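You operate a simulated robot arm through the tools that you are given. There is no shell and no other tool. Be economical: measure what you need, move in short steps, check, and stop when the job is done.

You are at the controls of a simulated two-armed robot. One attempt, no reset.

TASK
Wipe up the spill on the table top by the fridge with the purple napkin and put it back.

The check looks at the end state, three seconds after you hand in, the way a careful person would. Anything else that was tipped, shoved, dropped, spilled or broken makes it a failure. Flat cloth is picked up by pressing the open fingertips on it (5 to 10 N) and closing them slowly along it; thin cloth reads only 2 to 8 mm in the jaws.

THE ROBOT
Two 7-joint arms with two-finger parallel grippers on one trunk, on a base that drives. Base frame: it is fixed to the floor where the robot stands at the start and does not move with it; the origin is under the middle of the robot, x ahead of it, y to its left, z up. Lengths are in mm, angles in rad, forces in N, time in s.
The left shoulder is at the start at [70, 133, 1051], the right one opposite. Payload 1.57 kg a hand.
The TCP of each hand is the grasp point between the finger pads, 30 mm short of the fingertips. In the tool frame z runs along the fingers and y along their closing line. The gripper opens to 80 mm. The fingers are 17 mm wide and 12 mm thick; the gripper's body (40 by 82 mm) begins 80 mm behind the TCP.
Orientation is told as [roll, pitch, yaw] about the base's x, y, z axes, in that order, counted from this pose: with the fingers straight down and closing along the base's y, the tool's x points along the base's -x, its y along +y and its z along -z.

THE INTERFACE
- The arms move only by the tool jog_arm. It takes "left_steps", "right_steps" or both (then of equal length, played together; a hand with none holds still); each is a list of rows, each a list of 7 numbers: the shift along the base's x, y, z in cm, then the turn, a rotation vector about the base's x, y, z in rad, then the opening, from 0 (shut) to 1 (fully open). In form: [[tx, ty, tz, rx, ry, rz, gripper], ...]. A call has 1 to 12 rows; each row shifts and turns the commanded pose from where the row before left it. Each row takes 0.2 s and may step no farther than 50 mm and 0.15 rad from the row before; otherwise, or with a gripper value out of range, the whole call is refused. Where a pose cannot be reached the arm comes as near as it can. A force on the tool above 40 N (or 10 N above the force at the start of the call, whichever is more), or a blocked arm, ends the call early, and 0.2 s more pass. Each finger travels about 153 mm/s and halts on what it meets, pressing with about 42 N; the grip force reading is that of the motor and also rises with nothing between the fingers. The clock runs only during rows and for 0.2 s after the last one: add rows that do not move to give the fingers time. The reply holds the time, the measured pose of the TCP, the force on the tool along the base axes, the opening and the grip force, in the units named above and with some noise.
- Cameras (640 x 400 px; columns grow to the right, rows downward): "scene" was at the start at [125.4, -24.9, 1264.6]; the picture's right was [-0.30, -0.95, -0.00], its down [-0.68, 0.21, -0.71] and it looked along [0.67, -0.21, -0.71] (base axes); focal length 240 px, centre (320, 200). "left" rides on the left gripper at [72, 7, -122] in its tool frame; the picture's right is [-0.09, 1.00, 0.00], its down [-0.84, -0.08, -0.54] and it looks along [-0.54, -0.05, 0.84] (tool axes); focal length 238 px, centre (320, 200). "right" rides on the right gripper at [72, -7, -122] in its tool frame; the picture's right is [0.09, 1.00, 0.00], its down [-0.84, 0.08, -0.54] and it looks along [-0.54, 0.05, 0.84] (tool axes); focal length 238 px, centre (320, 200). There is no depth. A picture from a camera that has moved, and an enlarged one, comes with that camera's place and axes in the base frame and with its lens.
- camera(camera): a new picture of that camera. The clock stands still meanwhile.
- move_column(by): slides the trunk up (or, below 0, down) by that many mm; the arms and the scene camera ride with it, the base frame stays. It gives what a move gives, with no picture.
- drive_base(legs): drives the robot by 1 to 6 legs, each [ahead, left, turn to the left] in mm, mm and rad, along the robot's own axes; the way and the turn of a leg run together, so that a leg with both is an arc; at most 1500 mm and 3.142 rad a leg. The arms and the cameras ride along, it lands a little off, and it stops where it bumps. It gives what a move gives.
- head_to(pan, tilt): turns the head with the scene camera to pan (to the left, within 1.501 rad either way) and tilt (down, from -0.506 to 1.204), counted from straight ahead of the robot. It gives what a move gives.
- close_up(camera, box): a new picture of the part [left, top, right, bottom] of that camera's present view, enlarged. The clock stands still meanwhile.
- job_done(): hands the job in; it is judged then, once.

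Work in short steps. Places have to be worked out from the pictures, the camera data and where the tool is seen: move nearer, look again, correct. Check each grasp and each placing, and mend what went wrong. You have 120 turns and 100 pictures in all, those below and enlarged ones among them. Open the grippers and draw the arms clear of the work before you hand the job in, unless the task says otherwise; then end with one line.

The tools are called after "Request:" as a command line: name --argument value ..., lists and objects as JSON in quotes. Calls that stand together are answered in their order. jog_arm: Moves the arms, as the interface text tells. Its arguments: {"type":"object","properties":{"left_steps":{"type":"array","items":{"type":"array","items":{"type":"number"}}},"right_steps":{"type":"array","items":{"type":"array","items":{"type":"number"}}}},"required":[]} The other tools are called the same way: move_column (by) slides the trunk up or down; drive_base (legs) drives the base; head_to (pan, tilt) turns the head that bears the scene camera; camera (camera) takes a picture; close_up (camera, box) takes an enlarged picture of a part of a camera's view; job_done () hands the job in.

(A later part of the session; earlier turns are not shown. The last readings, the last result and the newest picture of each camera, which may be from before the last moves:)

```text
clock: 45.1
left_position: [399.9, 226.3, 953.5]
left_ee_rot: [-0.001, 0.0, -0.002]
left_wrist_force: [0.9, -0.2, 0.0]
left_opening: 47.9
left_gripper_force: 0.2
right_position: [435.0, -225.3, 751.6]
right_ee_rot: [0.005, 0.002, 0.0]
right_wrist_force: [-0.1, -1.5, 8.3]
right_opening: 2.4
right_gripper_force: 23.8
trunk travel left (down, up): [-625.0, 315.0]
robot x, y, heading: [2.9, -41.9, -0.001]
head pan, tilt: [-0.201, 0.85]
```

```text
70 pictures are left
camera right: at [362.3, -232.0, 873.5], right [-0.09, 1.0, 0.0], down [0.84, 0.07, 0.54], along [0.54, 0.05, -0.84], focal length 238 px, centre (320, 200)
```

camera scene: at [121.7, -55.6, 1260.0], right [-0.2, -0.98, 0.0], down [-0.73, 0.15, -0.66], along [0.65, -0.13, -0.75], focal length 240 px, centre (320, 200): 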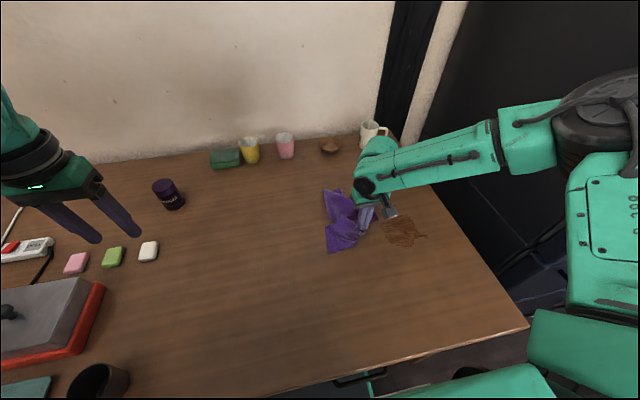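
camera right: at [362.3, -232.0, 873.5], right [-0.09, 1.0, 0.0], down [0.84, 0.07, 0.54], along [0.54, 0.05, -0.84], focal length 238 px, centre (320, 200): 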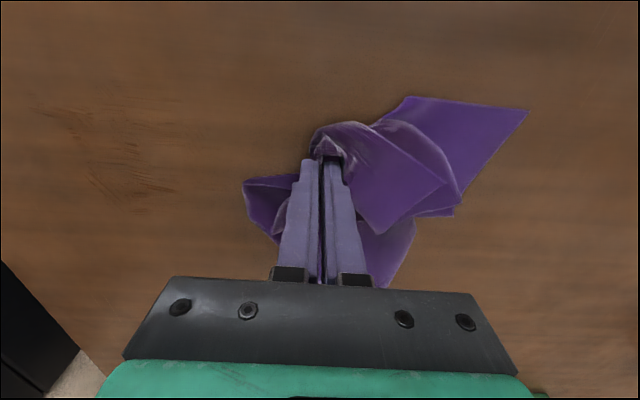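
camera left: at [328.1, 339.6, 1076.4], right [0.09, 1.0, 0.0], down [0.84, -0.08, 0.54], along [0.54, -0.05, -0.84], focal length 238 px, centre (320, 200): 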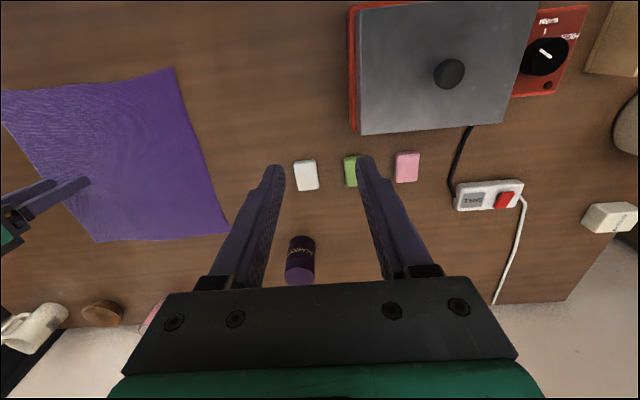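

It is nearly clean, with faint traces near (452,-362) and (413,-397). One more set of passes reaches out to y≈-420.

Request:
jog_arm --right_steps '[[1.5, -4, 0, 0, 0, 0, 0], [2, -4, 0, 0, 0, 0, 0], [0, -3, 0, 0, 0, 0, 0], [0, -3, 0, 0, 0, 0, 0], [0, -3, 0, 0, 0, 0, 0], [-1.5, -1, 0, 0, 0, 0, 0], [0, 3, 0, 0, 0, 0, 0], [0, 3, 0, 0, 0, 0, 0], [0, 3, 0, 0, 0, 0, 0], [-1.5, 0, 0, 0, 0, 0, 0], [0, -3, 0, 0, 0, 0, 0], [0, -3, 0, 0, 0, 0, 0]]'

Request:
jog_arm --right_steps '[[0, -3, 0, 0, 0, 0, 0], [0, -2, 0, 0, 0, 0, 0], [-1.5, 0, 0, 0, 0, 0, 0], [0, 3, 0, 0, 0, 0, 0], [0, 3, 0, 0, 0, 0, 0], [0, 2, 0, 0, 0, 0, 0], [-1.5, 0, 0, 0, 0, 0, 0], [0, -3, 0, 0, 0, 0, 0], [0, -3, 0, 0, 0, 0, 0], [0, -2, 0, 0, 0, 0, 0], [1, 0, 0, 0, 0, 0, 0], [1.5, 3, 0, 0, 0, 0, 0]]'

Request:
jog_arm --right_steps '[[1, 3, 0, 0, 0, 0, 0], [0, 3, 0, 0, 0, 0, 0], [0, 3, 0, 0, 0, 0, 0], [0, 3, 0, 0, 0, 0, 0], [0, 3, 0, 0, 0, 0, 0], [0, 3, 0.5, 0, 0, 0, 0], [0, 0, 0, 0, 0, 0, 0]]'

Request:
camera --camera "right"

Request:
camera --camera "scene"

```text
clock: 47.7
left_position: [400.9, 225.9, 954.8]
left_ee_rot: [-0.001, -0.003, -0.001]
left_wrist_force: [0.3, -0.2, -0.4]
left_opening: 48.1
left_gripper_force: 0.0
right_position: [442.2, -374.3, 752.6]
right_ee_rot: [0.003, 0.002, 0.002]
right_wrist_force: [0.5, 2.7, 9.3]
right_opening: 1.8
right_gripper_force: 23.9
trunk travel left (down, up): [-625.0, 315.0]
robot x, y, heading: [-2.7, -41.3, -0.006]
head pan, tilt: [-0.201, 0.85]
```

```text
clock: 50.3
left_position: [401.6, 226.1, 953.3]
left_ee_rot: [-0.001, 0.001, -0.001]
left_wrist_force: [0.1, 0.1, -0.6]
left_opening: 47.9
left_gripper_force: 0.1
right_position: [437.8, -393.6, 751.3]
right_ee_rot: [0.001, 0.005, 0.001]
right_wrist_force: [-0.8, -0.8, 4.2]
right_opening: 2.2
right_gripper_force: 23.5
trunk travel left (down, up): [-625.0, 315.0]
robot x, y, heading: [-2.4, -36.4, -0.005]
head pan, tilt: [-0.201, 0.85]
```

```text
clock: 51.9
left_position: [400.8, 225.0, 953.2]
left_ee_rot: [-0.001, 0.0, -0.002]
left_wrist_force: [0.3, -0.5, -0.5]
left_opening: 48.1
left_gripper_force: 0.1
right_position: [448.4, -216.3, 756.1]
right_ee_rot: [0.006, 0.006, 0.0]
right_wrist_force: [-0.2, 0.5, 0.0]
right_opening: 2.0
right_gripper_force: 23.6
trunk travel left (down, up): [-625.0, 315.0]
robot x, y, heading: [1.1, -36.0, -0.004]
head pan, tilt: [-0.201, 0.85]
```

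```text
69 pictures are left
camera right: at [376.1, -223.0, 878.4], right [-0.09, 1.0, 0.01], down [0.84, 0.07, 0.54], along [0.54, 0.05, -0.84], focal length 238 px, centre (320, 200)
```

right: 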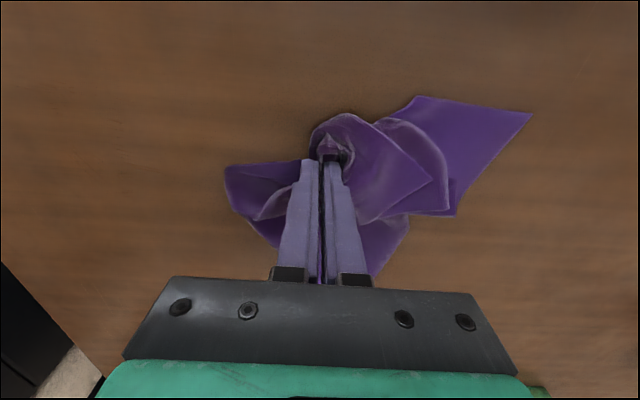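

```text
68 pictures are left
camera scene: at [124.2, -56.2, 1259.6], right [-0.2, -0.98, 0.0], down [-0.74, 0.15, -0.66], along [0.65, -0.13, -0.75], focal length 240 px, centre (320, 200)
```

scene: 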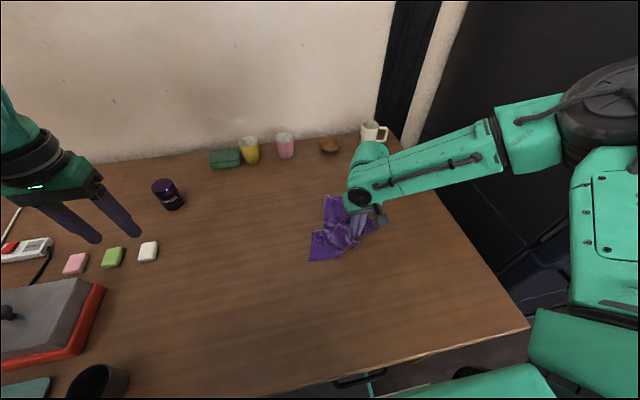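

The table is clean. Next I lift the napkin high so it hangs free, then drive left to bring it back over its place.

Request:
jog_arm --right_steps '[[0, 0, 4, 0, 0, 0, 0], [0, 0, 4, 0, 0, 0, 0], [0, 0, 4, 0, 0, 0, 0], [0, 0, 4, 0, 0, 0, 0], [0, 0, 4, 0, 0, 0, 0], [0, 0, 4, 0, 0, 0, 0], [0, 0, 3, 0, 0, 0, 0], [0, 0, 0, 0, 0, 0, 0]]'

Request:
camera --camera "scene"

Request:
camera --camera "right"

```text
clock: 53.7
left_position: [402.8, 225.4, 952.9]
left_ee_rot: [0.001, 0.0, 0.0]
left_wrist_force: [-0.1, -0.6, 0.6]
left_opening: 48.3
left_gripper_force: 0.0
right_position: [445.8, -214.0, 1024.5]
right_ee_rot: [0.003, 0.003, 0.001]
right_wrist_force: [-0.4, -0.3, 0.0]
right_opening: 2.1
right_gripper_force: 24.5
trunk travel left (down, up): [-625.0, 315.0]
robot x, y, heading: [-0.1, -39.0, -0.003]
head pan, tilt: [-0.201, 0.85]
```

```text
67 pictures are left
camera scene: at [124.8, -55.9, 1259.6], right [-0.2, -0.98, 0.0], down [-0.74, 0.15, -0.66], along [0.65, -0.13, -0.75], focal length 240 px, centre (320, 200)
```

scene: 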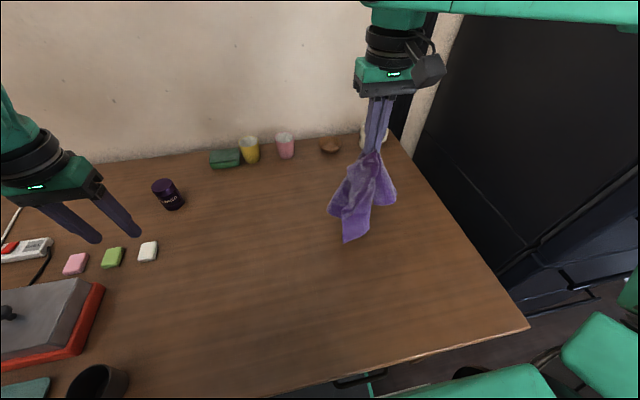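

```text
66 pictures are left
camera right: at [374.9, -220.9, 1147.1], right [-0.09, 1.0, 0.0], down [0.84, 0.08, 0.54], along [0.54, 0.05, -0.84], focal length 238 px, centre (320, 200)
```

right: 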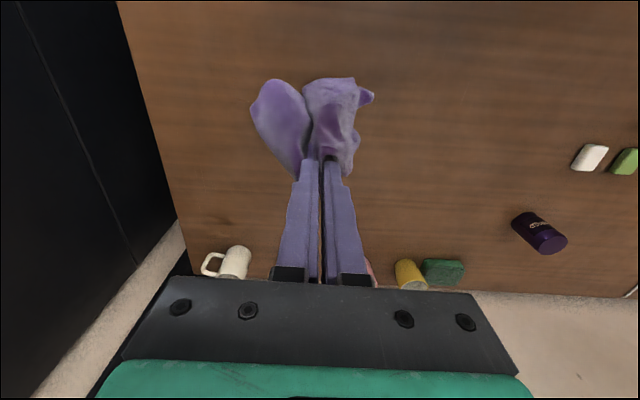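

The table is clean all over. I drive left 240 mm with the cloth hanging free.

Request:
drive_base --legs '[[0, 240, 0]]'

Request:
jog_arm --right_steps '[[0.5, 3, 0, 0, 0, 0, 0], [0.5, 3, 0, 0, 0, 0, 0], [0.5, 2, 0, 0, 0, 0, 0], [0.5, 0, 0, 0, 0, 0, 0], [0, 0, 0, 0, 0, 0, 0], [0, 0, 0, 0, 0, 0, 0]]'

Request:
camera --camera "scene"

Request:
camera --camera "left"

```text
clock: 55.4
left_position: [404.3, 462.9, 953.8]
left_ee_rot: [0.001, 0.0, -0.005]
left_wrist_force: [0.3, -0.8, 0.2]
left_opening: 48.0
left_gripper_force: 0.0
right_position: [448.1, 23.4, 1025.3]
right_ee_rot: [0.003, 0.0, -0.004]
right_wrist_force: [-0.9, 0.3, 0.3]
right_opening: 2.0
right_gripper_force: 23.3
trunk travel left (down, up): [-625.0, 315.0]
robot x, y, heading: [1.1, 197.9, -0.005]
head pan, tilt: [-0.201, 0.85]
```

```text
clock: 56.8
left_position: [403.9, 464.3, 952.4]
left_ee_rot: [-0.001, 0.0, -0.006]
left_wrist_force: [0.3, -0.8, 0.1]
left_opening: 48.0
left_gripper_force: 0.1
right_position: [462.4, 95.5, 1025.9]
right_ee_rot: [0.005, 0.003, -0.002]
right_wrist_force: [0.6, 0.0, 0.6]
right_opening: 2.0
right_gripper_force: 23.8
right hand out of reach, approached as far as the arm can: row 3, 4
trunk travel left (down, up): [-625.0, 315.0]
robot x, y, heading: [0.1, 196.6, -0.001]
head pan, tilt: [-0.201, 0.85]
```

```text
65 pictures are left
camera scene: at [125.7, 182.9, 1259.6], right [-0.2, -0.98, 0.0], down [-0.74, 0.15, -0.66], along [0.65, -0.14, -0.75], focal length 240 px, centre (320, 200)
```

scene: 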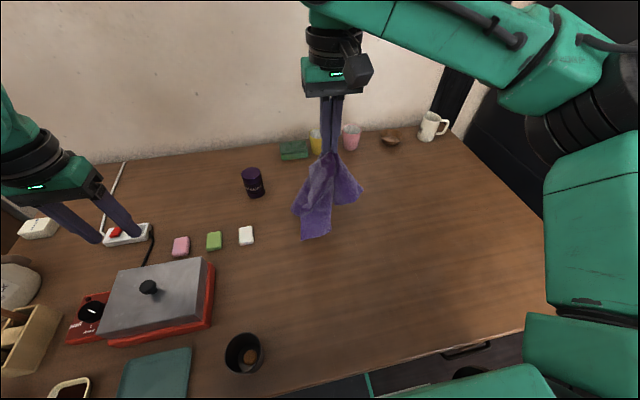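

```text
64 pictures are left
camera left: at [332.3, 469.7, 1075.6], right [0.1, 1.0, 0.0], down [0.84, -0.08, 0.54], along [0.54, -0.05, -0.84], focal length 238 px, centre (320, 200)
```

left: 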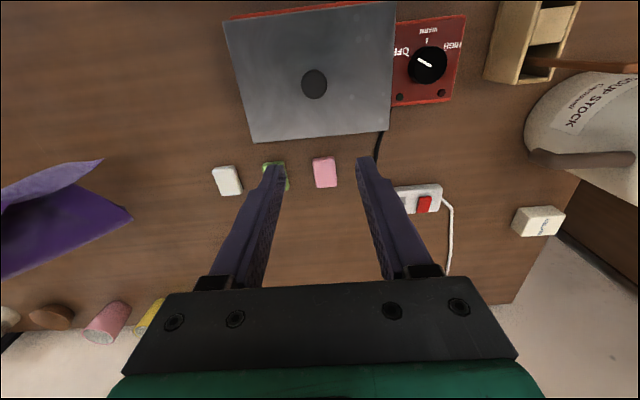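

Now I lay it down: lower until the hem touches, then sweep right while lowering so it spreads out behind the hand.

Request:
jog_arm --right_steps '[[0, 0.5, -2.5, 0, 0, 0, 0], [0, 0.5, -2.5, 0, 0, 0, 0], [0, 0, -2.5, 0, 0, 0, 0], [0, -1.5, -2, 0, 0, 0, 0], [0, -2, -2, 0, 0, 0, 0], [0, -2, -2, 0, 0, 0, 0], [0, -2, -2, 0, 0, 0, 0], [0, -2, -2, 0, 0, 0, 0], [0, -2, -2, 0, 0, 0, 0], [0, -2, -2, 0, 0, 0, 0], [0, -2, -2, 0, 0, 0, 0], [0, 0, 0, 0, 0, 0, 0]]'

Request:
camera --camera "scene"

```text
clock: 59.4
left_position: [404.5, 463.5, 953.2]
left_ee_rot: [-0.001, -0.002, -0.004]
left_wrist_force: [-0.2, 0.2, -0.2]
left_opening: 48.0
left_gripper_force: 0.1
right_position: [462.9, -47.6, 791.8]
right_ee_rot: [0.005, 0.005, -0.004]
right_wrist_force: [0.4, -0.4, 0.1]
right_opening: 2.2
right_gripper_force: 23.7
trunk travel left (down, up): [-625.0, 315.0]
robot x, y, heading: [0.0, 202.6, -0.007]
head pan, tilt: [-0.201, 0.85]
```

```text
63 pictures are left
camera scene: at [125.3, 183.5, 1259.6], right [-0.2, -0.98, 0.0], down [-0.74, 0.15, -0.66], along [0.65, -0.14, -0.75], focal length 240 px, centre (320, 200)
```

scene: 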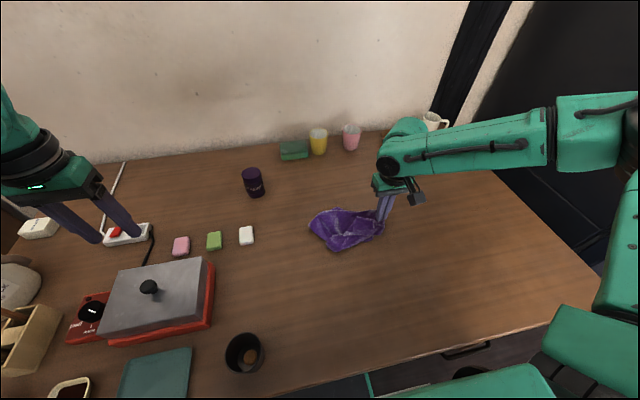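

The far hem lies at y≈132, close to its original edge. I finish lowering, drag gently to y≈-90, release, and back off.

Request:
jog_arm --right_steps '[[0, -1.5, -1.5, 0, 0, 0, 0], [0, -1.5, -1.5, 0, 0, 0, 0], [0, -1.2, -0.6, 0, 0, 0, 0], [0, 0, 0, 0, 0, 0, 0], [0, 0, 0, 0, 0, 0, 0.15], [0, 0, 0, 0, 0, 0, 0.3], [0, 0, 0, 0, 0, 0, 0.45], [0, 0, 3, 0, 0, 0, 0.5], [0, -1, 4, 0, 0, 0, 0.6], [0, -3, 4, 0, 0, 0, 0.6], [0, -4, 2, 0, 0, 0, 0.6], [0, -4, 0, 0, 0, 0, 0.6]]'

Request:
camera --camera "right"

Request:
close_up --camera "scene" --box '[240, 140, 480, 290]'

```text
clock: 62.0
left_position: [403.6, 463.4, 954.4]
left_ee_rot: [-0.001, 0.0, -0.005]
left_wrist_force: [0.4, -0.4, -0.1]
left_opening: 48.2
left_gripper_force: 0.1
right_position: [461.3, -212.2, 884.6]
right_ee_rot: [0.005, 0.005, -0.002]
right_wrist_force: [1.0, 0.6, -0.2]
right_opening: 47.9
right_gripper_force: 0.0
trunk travel left (down, up): [-625.0, 315.0]
robot x, y, heading: [2.6, 200.4, -0.008]
head pan, tilt: [-0.201, 0.85]
```

```text
62 pictures are left
camera right: at [389.0, -218.6, 1006.0], right [-0.09, 1.0, 0.01], down [0.84, 0.07, 0.54], along [0.54, 0.05, -0.84], focal length 238 px, centre (320, 200)
```

right: 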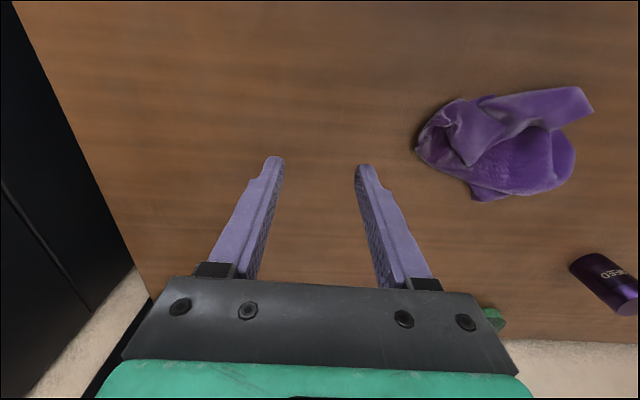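

```text
2.67 times, centred on (360, 215) of scene
camera zoom: at [125.7, 182.0, 1259.6], right [-0.2, -0.98, 0.0], down [-0.74, 0.15, -0.66], along [0.65, -0.13, -0.75], focal length 639 px, centre (213, 160)
```

zoom: 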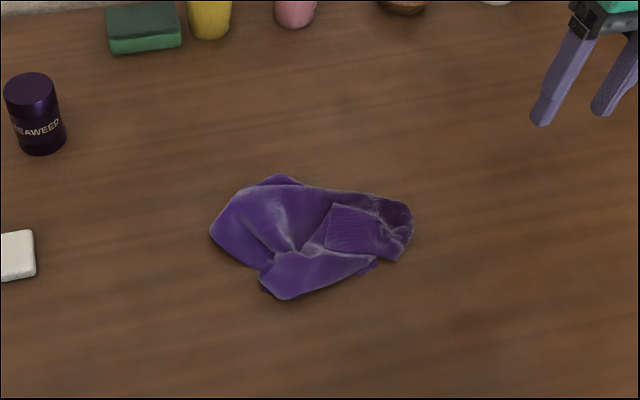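

The napkin is released and its centre is at about (470,12), matching the original centre, but it's crumpled. I'd like to spread it, so I bring the left hand over it for a better look.

Request:
jog_arm --right_steps '[[-1, 3, 2, 0, 0, 0, 0.6], [-1, 4, 2, 0, 0, 0, 0.6], [-1, 3, 2, 0, 0, 0, 0.6]]'

Request:
drive_base --legs '[[0, -300, 0]]'

Request:
jog_arm --left_steps '[[0, -4, 0, 0, 0, 0, 0.6], [0, -4, 0, 0, 0, 0, 0.6], [0, -3, 0, 0, 0, 0, 0.6], [-2, 0, 0, 0, 0, 0, 0.6], [-2, 0, 0, 0, 0, 0, 0.6]]'

Request:
camera --camera "left"

Request:
camera --camera "scene"

```text
clock: 62.8
left_position: [403.7, 463.6, 953.9]
left_ee_rot: [0.0, -0.002, -0.006]
left_wrist_force: [-0.4, 0.8, -0.7]
left_opening: 48.0
left_gripper_force: 0.1
right_position: [432.0, -108.9, 943.7]
right_ee_rot: [0.003, 0.002, -0.004]
right_wrist_force: [-0.9, 0.8, -0.3]
right_opening: 47.8
right_gripper_force: 0.1
trunk travel left (down, up): [-625.0, 315.0]
robot x, y, heading: [-0.8, 198.8, -0.007]
head pan, tilt: [-0.201, 0.85]
```

```text
clock: 64.9
left_position: [402.8, 161.9, 953.2]
left_ee_rot: [-0.001, 0.0, -0.005]
left_wrist_force: [-0.6, -0.4, 0.0]
left_opening: 48.4
left_gripper_force: 0.1
right_position: [431.8, -413.0, 944.3]
right_ee_rot: [0.005, 0.003, -0.003]
right_wrist_force: [-0.9, 0.1, -0.1]
right_opening: 47.8
right_gripper_force: 0.0
trunk travel left (down, up): [-625.0, 315.0]
robot x, y, heading: [0.6, -100.4, -0.009]
head pan, tilt: [-0.201, 0.85]
```

```text
clock: 66.1
left_position: [361.5, 51.4, 953.2]
left_ee_rot: [0.001, 0.0, -0.004]
left_wrist_force: [0.2, -0.1, -0.6]
left_opening: 47.8
left_gripper_force: 0.1
right_position: [430.2, -413.0, 944.3]
right_ee_rot: [0.003, 0.004, -0.003]
right_wrist_force: [0.3, -0.2, 0.4]
right_opening: 47.9
right_gripper_force: 0.0
trunk travel left (down, up): [-625.0, 315.0]
robot x, y, heading: [2.0, -101.0, -0.007]
head pan, tilt: [-0.201, 0.85]
```

```text
60 pictures are left
camera left: at [290.2, 57.9, 1074.8], right [0.1, 1.0, 0.0], down [0.84, -0.08, 0.54], along [0.54, -0.05, -0.84], focal length 238 px, centre (320, 200)
```

left: 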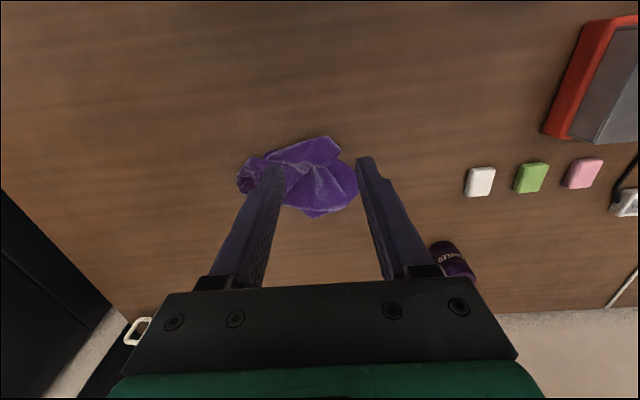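

```text
59 pictures are left
camera scene: at [123.3, -119.0, 1259.7], right [-0.2, -0.98, 0.0], down [-0.74, 0.15, -0.66], along [0.65, -0.14, -0.75], focal length 240 px, centre (320, 200)
```

scene: 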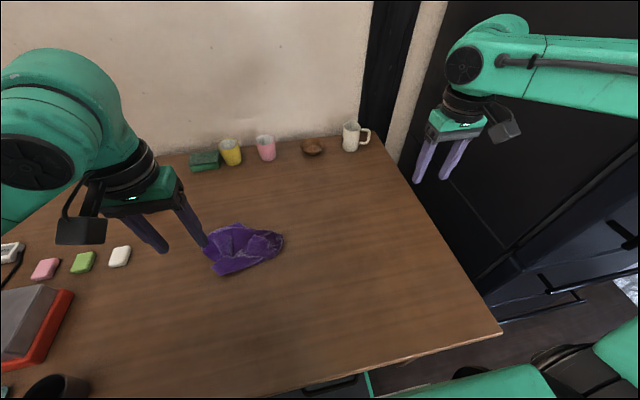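

A corner flap lies near (411,54). I bring the left hand down above it to pinch it and draw it out toward the original near-left corner.

Request:
jog_arm --left_steps '[[2, 0, -4, 0, 0, 0, 0.5], [2, 0, -4, 0, 0, 0, 0.5], [1.5, 0, -4, 0, 0, 0, 0.5], [0, 0, -3, 0, 0, 0, 0.5], [0, 0, -1.5, 0, 0, 0, 0.5], [0, 0, 0, 0, 0, 0, 0.5]]'

Request:
camera --camera "left"

Request:
close_up --camera "scene" --box '[160, 190, 320, 290]'

```text
clock: 67.5
left_position: [417.5, 51.0, 789.2]
left_ee_rot: [0.002, -0.002, -0.004]
left_wrist_force: [0.0, -0.5, 0.6]
left_opening: 40.2
left_gripper_force: 0.0
right_position: [431.3, -412.3, 943.6]
right_ee_rot: [0.003, 0.004, -0.003]
right_wrist_force: [-0.3, -0.9, -0.5]
right_opening: 47.9
right_gripper_force: 0.0
trunk travel left (down, up): [-625.0, 315.0]
robot x, y, heading: [-3.2, -99.9, -0.005]
head pan, tilt: [-0.201, 0.85]
```

```text
58 pictures are left
camera left: at [345.7, 58.0, 911.3], right [0.1, 1.0, 0.0], down [0.84, -0.08, 0.54], along [0.54, -0.05, -0.84], focal length 238 px, centre (320, 200)
```

left: 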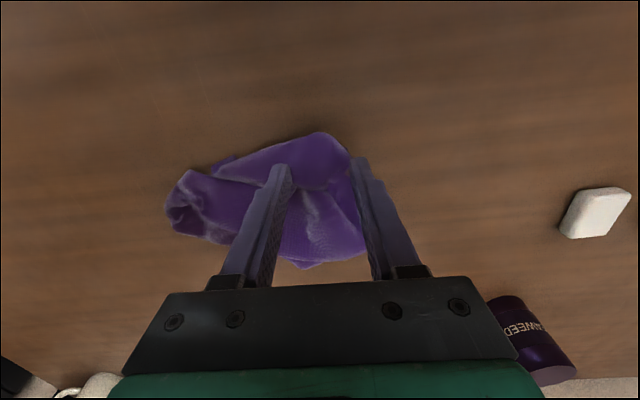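

```text
4.00 times, centred on (240, 240) of scene
camera zoom: at [123.7, -118.9, 1259.6], right [-0.2, -0.98, 0.0], down [-0.74, 0.15, -0.66], along [0.65, -0.14, -0.75], focal length 959 px, centre (640, 40)
```

zoom: 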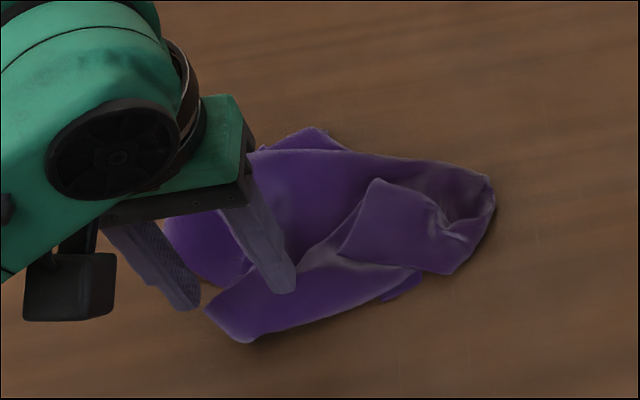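

The fingers straddle the near flap about 15 mm inside its corner. I press down lightly.

Request:
jog_arm --left_steps '[[-0.3, 0, -2, 0, 0, 0, 0.4], [0, 0, -1.3, 0, 0, 0, 0.4], [0, 0, -0.4, 0, 0, 0, 0.4], [0, 0, 0, 0, 0, 0, 0.4]]'

```text
clock: 68.5
left_position: [414.2, 51.5, 752.3]
left_ee_rot: [0.0, -0.003, -0.005]
left_wrist_force: [-0.6, -0.4, 11.4]
left_opening: 31.7
left_gripper_force: 0.0
right_position: [429.7, -412.1, 945.3]
right_ee_rot: [0.004, 0.003, -0.005]
right_wrist_force: [-0.2, 1.1, 0.8]
right_opening: 48.2
right_gripper_force: 0.0
trunk travel left (down, up): [-625.0, 315.0]
robot x, y, heading: [-0.2, -103.5, -0.005]
head pan, tilt: [-0.201, 0.85]
```

About 11 N, so I ease up 0.5 mm, close slowly, lift slightly and look.

Request:
jog_arm --left_steps '[[0, 0, 0.05, 0, 0, 0, 0.32], [0, 0, 0, 0, 0, 0, 0.25], [0, 0, 0, 0, 0, 0, 0.18], [0, 0, 0, 0, 0, 0, 0.12], [0, 0, 0, 0, 0, 0, 0.06], [0, 0, 0, 0, 0, 0, 0], [0, 0, 0, 0, 0, 0, 0], [0, 0, 1.5, 0, 0, 0, 0], [-1, 0.5, 0.5, 0, 0, 0, 0], [0, 0, 0, 0, 0, 0, 0]]'

Request:
camera --camera "left"

```text
clock: 70.7
left_position: [403.6, 55.0, 772.8]
left_ee_rot: [0.0, 0.001, -0.007]
left_wrist_force: [1.2, 0.2, 0.3]
left_opening: 2.9
left_gripper_force: 24.7
right_position: [432.6, -413.7, 942.8]
right_ee_rot: [0.004, 0.005, -0.003]
right_wrist_force: [-0.4, -0.5, -0.6]
right_opening: 47.9
right_gripper_force: 0.0
trunk travel left (down, up): [-625.0, 315.0]
robot x, y, heading: [-5.7, -101.1, -0.007]
head pan, tilt: [-0.201, 0.85]
```

```text
56 pictures are left
camera left: at [332.5, 62.4, 894.3], right [0.1, 1.0, 0.0], down [0.84, -0.08, 0.54], along [0.54, -0.05, -0.84], focal length 238 px, centre (320, 200)
```

left: 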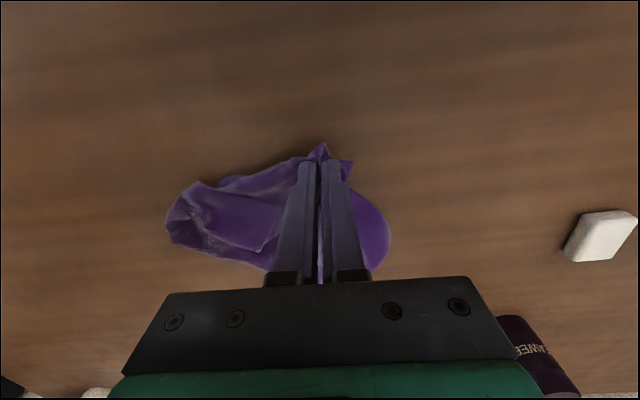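

The corner is gripped. I lift the whole napkin by it so it unfurls, then lay it back diagonally.

Request:
jog_arm --left_steps '[[0.5, -0.5, 4, 0, 0, 0, 0], [0.5, -0.5, 4, 0, 0, 0, 0], [0.5, -0.5, 4, 0, 0, 0, 0], [0.5, -0.5, 4, 0, 0, 0, 0], [0.5, -0.5, 4, 0, 0, 0, 0], [1, -0.5, 4, 0, 0, 0, 0], [1, -0.5, 4, 0, 0, 0, 0], [1, -0.5, 4, 0, 0, 0, 0], [1, -0.5, 3.5, 0, 0, 0, 0], [0, 0, 0, 0, 0, 0, 0], [0, 0, 0, 0, 0, 0, 0]]'

Request:
camera --camera "scene"

Request:
camera --camera "right"

```text
clock: 73.1
left_position: [467.2, 10.5, 1126.0]
left_ee_rot: [0.001, -0.001, -0.005]
left_wrist_force: [-0.1, 0.2, -1.1]
left_opening: 2.6
left_gripper_force: 23.9
right_position: [431.2, -412.4, 943.8]
right_ee_rot: [0.003, 0.004, -0.003]
right_wrist_force: [0.8, 0.3, -0.1]
right_opening: 48.0
right_gripper_force: 0.1
trunk travel left (down, up): [-625.0, 315.0]
robot x, y, heading: [-1.8, -97.8, -0.008]
head pan, tilt: [-0.201, 0.85]
```

```text
55 pictures are left
camera scene: at [123.8, -119.0, 1259.6], right [-0.2, -0.98, 0.0], down [-0.74, 0.15, -0.66], along [0.65, -0.14, -0.75], focal length 240 px, centre (320, 200)
```

scene: 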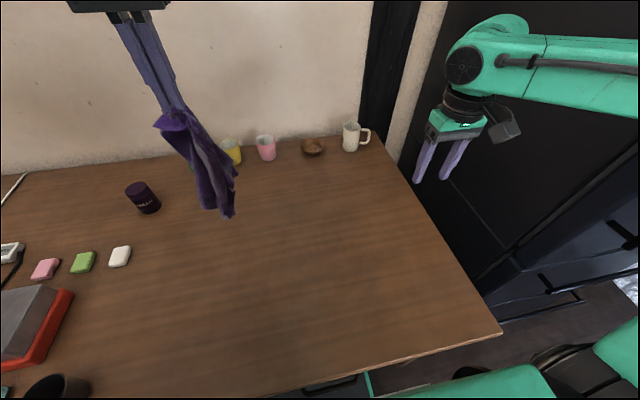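

```text
54 pictures are left
camera right: at [359.4, -419.3, 1065.8], right [-0.09, 1.0, 0.0], down [0.84, 0.07, 0.54], along [0.54, 0.05, -0.84], focal length 238 px, centre (320, 200)
```

right: 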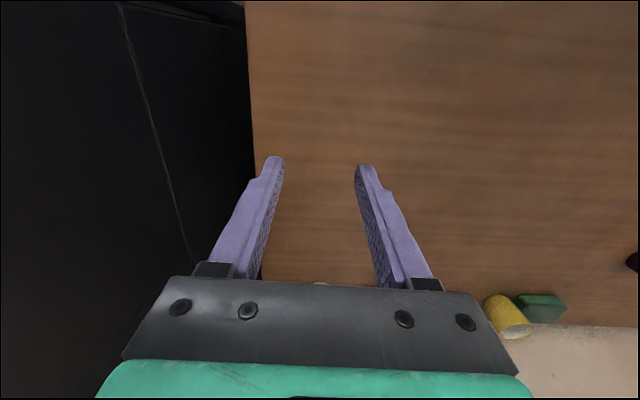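

The hang length is about 250 mm. I shift toward far-right, lower until it touches, then draw back near-left so it lies extended around its original centre.

Request:
jog_arm --left_steps '[[2, -2, -3, 0, 0, 0, 0], [2, -2, -3, 0, 0, 0, 0], [1, -1, -3, 0, 0, 0, 0], [0, 0, -3, 0, 0, 0, 0], [-1, 1, -2.5, 0, 0, 0, 0], [-1.5, 1.5, -2.5, 0, 0, 0, 0], [-1.5, 1.5, -2.5, 0, 0, 0, 0], [-1.5, 1.5, -2.5, 0, 0, 0, 0], [-1.5, 1.5, -2.5, 0, 0, 0, 0], [-1.5, 1.5, -2.5, 0, 0, 0, 0], [-1.5, 1.5, -2.5, 0, 0, 0, 0], [0, 0, 0, 0, 0, 0, 0]]'

Request:
camera --camera "scene"

```text
clock: 75.7
left_position: [419.2, 61.8, 830.4]
left_ee_rot: [-0.001, 0.0, -0.005]
left_wrist_force: [1.0, -0.7, 0.1]
left_opening: 2.7
left_gripper_force: 23.7
right_position: [431.3, -413.3, 944.4]
right_ee_rot: [0.002, 0.005, -0.004]
right_wrist_force: [0.1, 0.0, -0.7]
right_opening: 47.8
right_gripper_force: 0.1
trunk travel left (down, up): [-625.0, 315.0]
robot x, y, heading: [-1.0, -101.6, -0.003]
head pan, tilt: [-0.201, 0.85]
```

```text
53 pictures are left
camera scene: at [124.1, -119.4, 1259.6], right [-0.2, -0.98, 0.0], down [-0.74, 0.15, -0.66], along [0.65, -0.13, -0.75], focal length 240 px, centre (320, 200)
```

scene: 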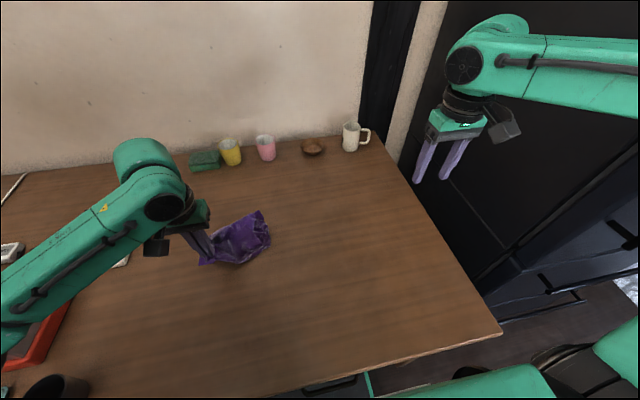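

I lower the rest of the way, extend it, release, and lift off.

Request:
jog_arm --left_steps '[[-1.5, 1.5, -2, 0, 0, 0, 0], [-1.5, 1.5, -2, 0, 0, 0, 0], [-1.5, 1.5, -2, 0, 0, 0, 0], [-1, 1, -1.4, 0, 0, 0, 0], [-1, 1, 0, 0, 0, 0, 0], [0, 0, 0, 0, 0, 0, 0.15], [0, 0, 0, 0, 0, 0, 0.3], [0, 0, 0, 0, 0, 0, 0.5], [0, 0, 3, 0, 0, 0, 0.5], [-1, 1, 4, 0, 0, 0, 0.5], [-1, 2, 4, 0, 0, 0, 0.5], [-2, 2, 4, 0, 0, 0, 0.5]]'

Request:
camera --camera "left"

Request:
close_up --camera "scene" --box '[120, 170, 340, 300]'

```text
clock: 78.3
left_position: [314.6, 175.1, 907.2]
left_ee_rot: [-0.012, -0.002, -0.011]
left_wrist_force: [-0.4, 1.4, 0.6]
left_opening: 40.0
left_gripper_force: 0.1
right_position: [431.5, -413.9, 944.5]
right_ee_rot: [0.006, 0.001, -0.002]
right_wrist_force: [0.6, -0.8, -0.7]
right_opening: 47.9
right_gripper_force: 0.0
trunk travel left (down, up): [-625.0, 315.0]
robot x, y, heading: [0.6, -99.5, -0.003]
head pan, tilt: [-0.201, 0.85]
```

```text
52 pictures are left
camera left: at [242.8, 182.5, 1029.8], right [0.1, 0.99, -0.01], down [0.84, -0.08, 0.54], along [0.54, -0.07, -0.84], focal length 238 px, centre (320, 200)
```

left: 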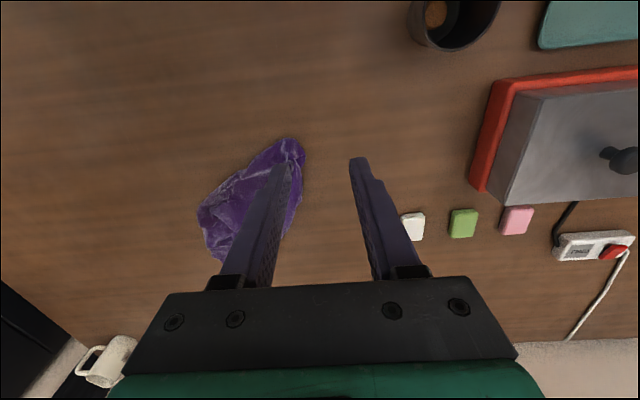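

```text
2.91 times, centred on (230, 235) of scene
camera zoom: at [121.8, -120.4, 1259.9], right [-0.2, -0.98, 0.0], down [-0.73, 0.15, -0.66], along [0.65, -0.13, -0.75], focal length 697 px, centre (582, 98)
```

zoom: 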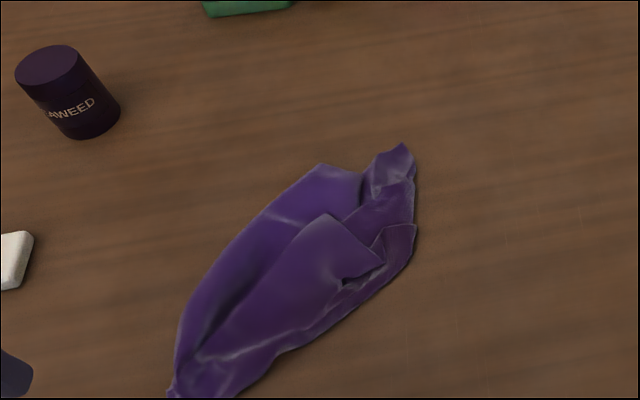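

The napkin is now longer and looser but centred about 50 mm too far left. I'll use the right hand to take the flap near (467,-34) and draw it right, which opens and recentres it. First I raise the left hand and shift the base.

Request:
jog_arm --left_steps '[[2, 0, 4, 0, 0, 0, 0.5], [2, 0, 3, 0, 0, 0, 0.5]]'

Request:
drive_base --legs '[[0, 260, 0]]'

Request:
jog_arm --right_steps '[[0.5, 4, -4, 0, 0, 0, 0.5], [0.5, 3, -4, 0, 0, 0, 0.5], [0.5, 3, -4, 0, 0, 0, 0.5], [0.5, 1.5, -1, 0, 0, 0, 0.5], [0, 0, 0, 0, 0, 0, 0.5]]'

Request:
camera --camera "right"

Request:
camera --camera "scene"

```text
clock: 78.9
left_position: [355.2, 177.1, 980.4]
left_ee_rot: [0.002, -0.001, -0.005]
left_wrist_force: [1.2, -0.7, -0.8]
left_opening: 40.0
left_gripper_force: 0.0
right_position: [430.9, -414.5, 943.9]
right_ee_rot: [0.004, 0.006, -0.005]
right_wrist_force: [1.2, -0.3, 0.0]
right_opening: 48.0
right_gripper_force: 0.0
trunk travel left (down, up): [-625.0, 315.0]
robot x, y, heading: [-2.3, -104.0, -0.009]
head pan, tilt: [-0.201, 0.85]
```

```text
clock: 80.7
left_position: [357.9, 433.3, 979.7]
left_ee_rot: [0.001, 0.001, -0.009]
left_wrist_force: [0.5, 0.0, 0.5]
left_opening: 40.3
left_gripper_force: 0.0
right_position: [431.6, -158.0, 943.7]
right_ee_rot: [0.003, 0.003, -0.008]
right_wrist_force: [-0.4, -0.3, -0.4]
right_opening: 48.0
right_gripper_force: 0.1
trunk travel left (down, up): [-625.0, 315.0]
robot x, y, heading: [4.0, 155.4, -0.009]
head pan, tilt: [-0.201, 0.85]
```

```text
refused: row 1 steps farther than a row can; nothing moved
```

```text
50 pictures are left
camera right: at [360.2, -164.0, 1065.7], right [-0.09, 1.0, 0.0], down [0.84, 0.07, 0.54], along [0.54, 0.05, -0.84], focal length 238 px, centre (320, 200)
```

right: 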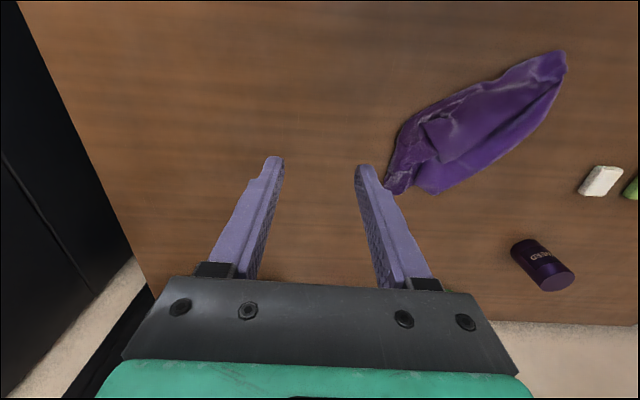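

```text
49 pictures are left
camera scene: at [125.6, 137.1, 1259.6], right [-0.21, -0.98, 0.0], down [-0.73, 0.16, -0.66], along [0.65, -0.14, -0.75], focal length 240 px, centre (320, 200)
```

scene: 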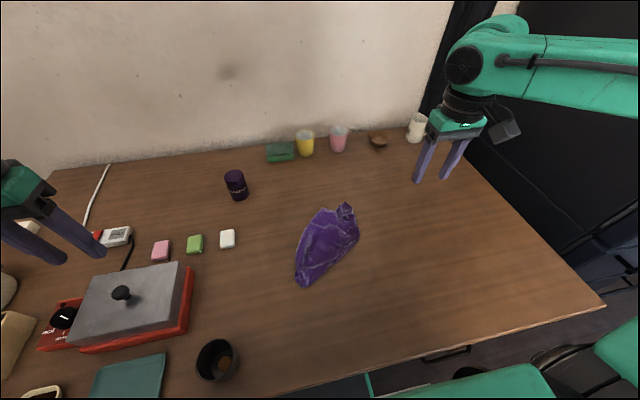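

The right edge runs from about (451,-40) to (542,-30). I move above (475,-18).

Request:
jog_arm --right_steps '[[1, 3, -3, 0, 0, 0, 0.5], [1, 3, -3, 0, 0, 0, 0.5], [1, 3, -3, 0, 0, 0, 0.5], [1, 3, -3, 0, 0, 0, 0.5], [0.3, 2, -3, 0, 0, 0, 0.5], [0, 0, 0, 0, 0, 0, 0.5]]'

Request:
camera --camera "right"

```text
clock: 82.1
left_position: [357.3, 433.9, 979.7]
left_ee_rot: [0.0, 0.001, -0.009]
left_wrist_force: [-0.1, 0.1, 0.2]
left_opening: 40.0
left_gripper_force: 0.0
right_position: [474.2, -16.8, 791.5]
right_ee_rot: [0.003, 0.004, -0.007]
right_wrist_force: [-0.9, -0.6, -0.1]
right_opening: 40.1
right_gripper_force: 0.0
trunk travel left (down, up): [-625.0, 315.0]
robot x, y, heading: [-1.0, 153.1, -0.008]
head pan, tilt: [-0.201, 0.85]
```

```text
48 pictures are left
camera right: at [402.9, -22.6, 914.3], right [-0.09, 1.0, 0.0], down [0.84, 0.07, 0.54], along [0.54, 0.05, -0.84], focal length 238 px, centre (320, 200)
```

right: 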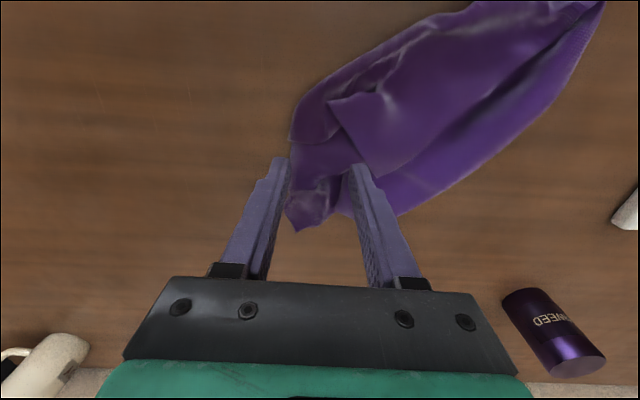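

A folded flap lies on top with its corner near (435,-12). I'll pinch that flap and draw it to the right.

Request:
jog_arm --right_steps '[[-2, 1, 0, 0, 0, 0, 0.4], [-1.4, 1, -1.5, 0, 0, 0, 0.4], [0, 0, -1.2, 0, 0, 0, 0.4], [0, 0, 0, 0, 0, 0, 0.4]]'

Request:
camera --camera "right"

```text
clock: 83.1
left_position: [357.3, 434.4, 979.5]
left_ee_rot: [-0.001, 0.0, -0.009]
left_wrist_force: [0.9, -0.6, 0.6]
left_opening: 40.0
left_gripper_force: 0.0
right_position: [440.7, 2.3, 766.9]
right_ee_rot: [0.002, 0.005, -0.008]
right_wrist_force: [-0.4, -0.2, 0.6]
right_opening: 32.0
right_gripper_force: 0.0
trunk travel left (down, up): [-625.0, 315.0]
robot x, y, heading: [-3.3, 155.9, -0.008]
head pan, tilt: [-0.201, 0.85]
```

```text
47 pictures are left
camera right: at [368.8, -3.2, 888.6], right [-0.09, 1.0, 0.0], down [0.84, 0.07, 0.54], along [0.54, 0.05, -0.84], focal length 238 px, centre (320, 200)
```

right: 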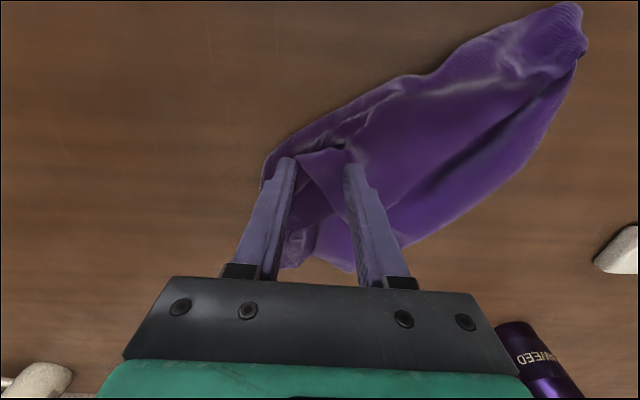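

I lower gently onto it.

Request:
jog_arm --right_steps '[[0, 0.3, -0.9, 0, 0, 0, 0.4], [0, 0, -0.4, 0, 0, 0, 0.4], [0, 0, 0, 0, 0, 0, 0.4]]'

```text
clock: 83.9
left_position: [357.4, 434.3, 979.1]
left_ee_rot: [-0.001, 0.0, -0.01]
left_wrist_force: [-0.3, -0.4, -1.1]
left_opening: 40.1
left_gripper_force: 0.1
right_position: [440.4, 5.6, 753.9]
right_ee_rot: [0.004, 0.004, -0.006]
right_wrist_force: [-0.2, -0.2, 0.0]
right_opening: 32.0
right_gripper_force: 0.0
trunk travel left (down, up): [-625.0, 315.0]
robot x, y, heading: [0.9, 156.4, -0.005]
head pan, tilt: [-0.201, 0.85]
```

No contact yet, so I go 2 mm lower, close slowly, and draw the flap a little to the right.

Request:
jog_arm --right_steps '[[0, 0, -0.22, 0, 0, 0, 0.4], [0, 0, 0, 0, 0, 0, 0.32], [0, 0, 0, 0, 0, 0, 0.24], [0, 0, 0, 0, 0, 0, 0.16], [0, 0, 0, 0, 0, 0, 0.08], [0, 0, 0, 0, 0, 0, 0], [0, 0, 0, 0, 0, 0, 0], [0, 0, 1.5, 0, 0, 0, 0], [0, -1, 1, 0, 0, 0, 0], [0, 0, 0, 0, 0, 0, 0]]'

Request:
camera --camera "right"

```text
clock: 86.1
left_position: [358.5, 433.7, 978.4]
left_ee_rot: [-0.001, -0.001, -0.008]
left_wrist_force: [0.5, 0.2, -0.3]
left_opening: 40.0
left_gripper_force: 0.1
right_position: [442.0, -6.0, 777.8]
right_ee_rot: [0.004, 0.005, -0.008]
right_wrist_force: [0.3, 0.5, 0.8]
right_opening: 1.3
right_gripper_force: 23.3
trunk travel left (down, up): [-625.0, 315.0]
robot x, y, heading: [5.4, 156.9, -0.009]
head pan, tilt: [-0.201, 0.85]
```

```text
46 pictures are left
camera right: at [370.2, -11.6, 898.9], right [-0.09, 1.0, 0.0], down [0.84, 0.07, 0.54], along [0.54, 0.05, -0.84], focal length 238 px, centre (320, 200)
```

right: 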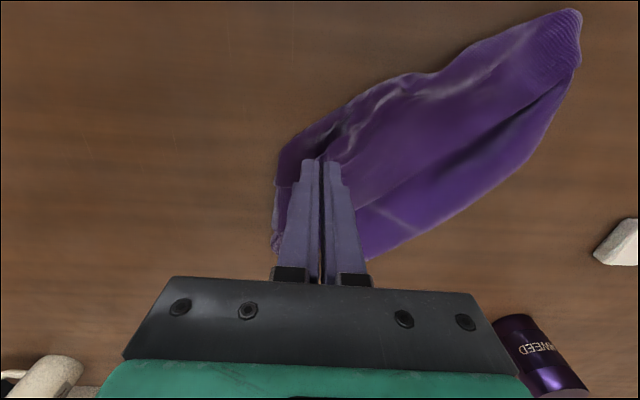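

The flap seems caught (1.3 mm). I pull it rightwards and slightly nearer.

Request:
jog_arm --right_steps '[[-0.5, -2, 0.5, 0, 0, 0, 0], [-0.5, -2, 0, 0, 0, 0, 0], [-0.5, -2, 0, 0, 0, 0, 0], [-0.5, -2, -0.5, 0, 0, 0, 0], [0, 0, 0, 0, 0, 0, 0]]'

Request:
camera --camera "right"

Request:
camera --camera "scene"

```text
clock: 87.3
left_position: [357.6, 434.3, 979.1]
left_ee_rot: [0.0, 0.001, -0.009]
left_wrist_force: [0.4, 0.8, 0.6]
left_opening: 39.9
left_gripper_force: 0.1
right_position: [419.9, -83.6, 778.0]
right_ee_rot: [0.002, 0.004, -0.007]
right_wrist_force: [-0.5, 0.1, 0.4]
right_opening: 1.5
right_gripper_force: 23.5
trunk travel left (down, up): [-625.0, 315.0]
robot x, y, heading: [3.1, 152.1, -0.007]
head pan, tilt: [-0.201, 0.85]
```

```text
45 pictures are left
camera right: at [348.4, -91.1, 898.4], right [-0.09, 1.0, 0.0], down [0.84, 0.07, 0.54], along [0.54, 0.05, -0.84], focal length 238 px, centre (320, 200)
```

right: 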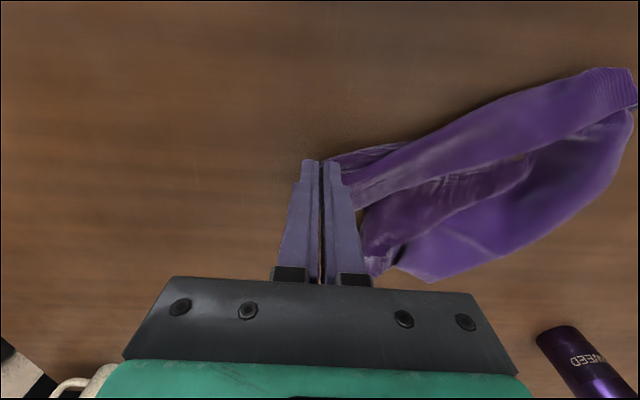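

```text
44 pictures are left
camera scene: at [125.8, 138.2, 1259.6], right [-0.21, -0.98, 0.0], down [-0.73, 0.16, -0.66], along [0.65, -0.14, -0.75], focal length 240 px, centre (320, 200)
```

scene: 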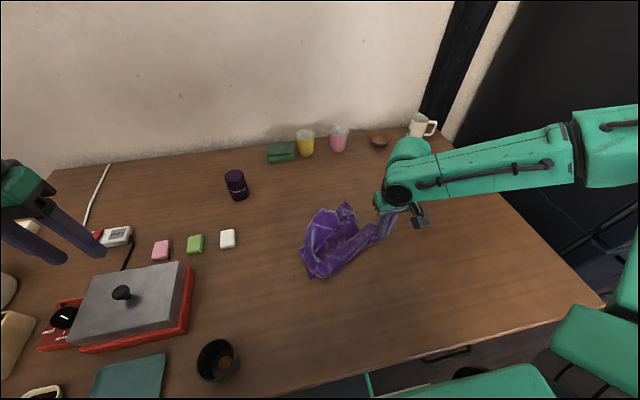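

The flap is unfolding. I keep going toward the original near-right corner and set it down.

Request:
jog_arm --right_steps '[[-1.5, -1, 0, 0, 0, 0, 0], [-1.5, -1, -0.5, 0, 0, 0, 0], [-1.5, -1, -0.5, 0, 0, 0, 0], [-1, -0.5, -0.5, 0, 0, 0, 0], [0, 0, -0.5, 0, 0, 0, 0], [0, 0, 0, 0, 0, 0, 0]]'

Request:
camera --camera "scene"

Request:
camera --camera "right"

```text
clock: 88.7
left_position: [357.9, 433.5, 978.8]
left_ee_rot: [0.001, 0.0, -0.007]
left_wrist_force: [-0.8, 0.2, -0.3]
left_opening: 40.1
left_gripper_force: 0.1
right_position: [367.0, -118.4, 757.3]
right_ee_rot: [0.003, 0.002, -0.007]
right_wrist_force: [0.0, 0.2, 0.1]
right_opening: 1.3
right_gripper_force: 22.7
trunk travel left (down, up): [-625.0, 315.0]
robot x, y, heading: [0.7, 153.5, -0.005]
head pan, tilt: [-0.201, 0.85]
```

```text
43 pictures are left
camera scene: at [125.3, 137.6, 1259.6], right [-0.21, -0.98, 0.0], down [-0.73, 0.16, -0.66], along [0.65, -0.14, -0.75], focal length 240 px, centre (320, 200)
```

scene: 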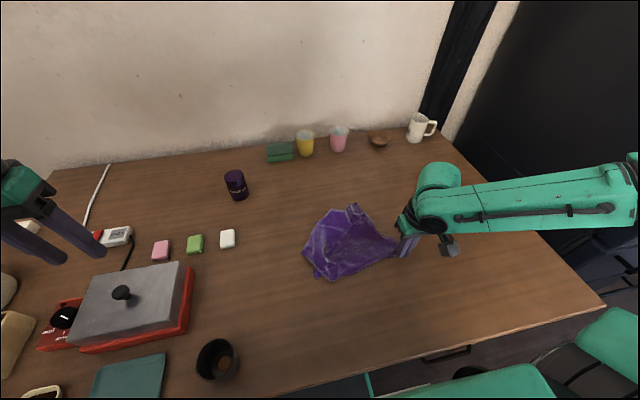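

```text
42 pictures are left
camera right: at [294.9, -125.1, 879.0], right [-0.09, 1.0, 0.0], down [0.84, 0.07, 0.54], along [0.54, 0.05, -0.84], focal length 238 px, centre (320, 200)
```

right: 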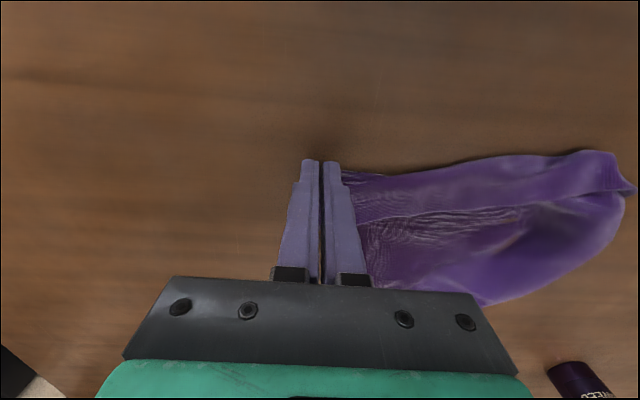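

Much flatter now. I release and lift away, then inspect.

Request:
jog_arm --right_steps '[[0, 0, -0.3, 0, 0, 0, 0], [0, 0, 0, 0, 0, 0, 0.15], [0, 0, 0, 0, 0, 0, 0.3], [0, 0, 0, 0, 0, 0, 0.45], [0, 0, 3, 0, 0, 0, 0.45], [0, -2, 4, 0, 0, 0, 0.45], [0, -3, 4, 0, 0, 0, 0.45], [0, -4, 3, 0, 0, 0, 0.45], [0, 0, 0, 0, 0, 0, 0.45]]'

Request:
close_up --camera "scene" --box '[260, 180, 430, 300]'

```text
clock: 90.7
left_position: [357.9, 433.7, 980.2]
left_ee_rot: [-0.001, 0.0, -0.01]
left_wrist_force: [-1.2, 0.4, -0.4]
left_opening: 39.9
left_gripper_force: 0.0
right_position: [365.4, -209.8, 893.9]
right_ee_rot: [0.003, 0.003, -0.006]
right_wrist_force: [0.6, 0.1, -0.1]
right_opening: 36.1
right_gripper_force: 0.1
trunk travel left (down, up): [-625.0, 315.0]
robot x, y, heading: [2.9, 156.5, -0.011]
head pan, tilt: [-0.201, 0.85]
```

```text
3.33 times, centred on (345, 240) of scene
camera zoom: at [125.9, 137.9, 1259.6], right [-0.21, -0.98, 0.0], down [-0.74, 0.16, -0.66], along [0.65, -0.14, -0.75], focal length 799 px, centre (237, 67)
```

zoom: 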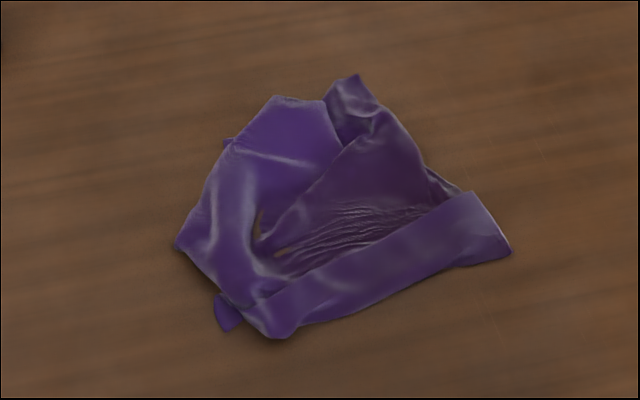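

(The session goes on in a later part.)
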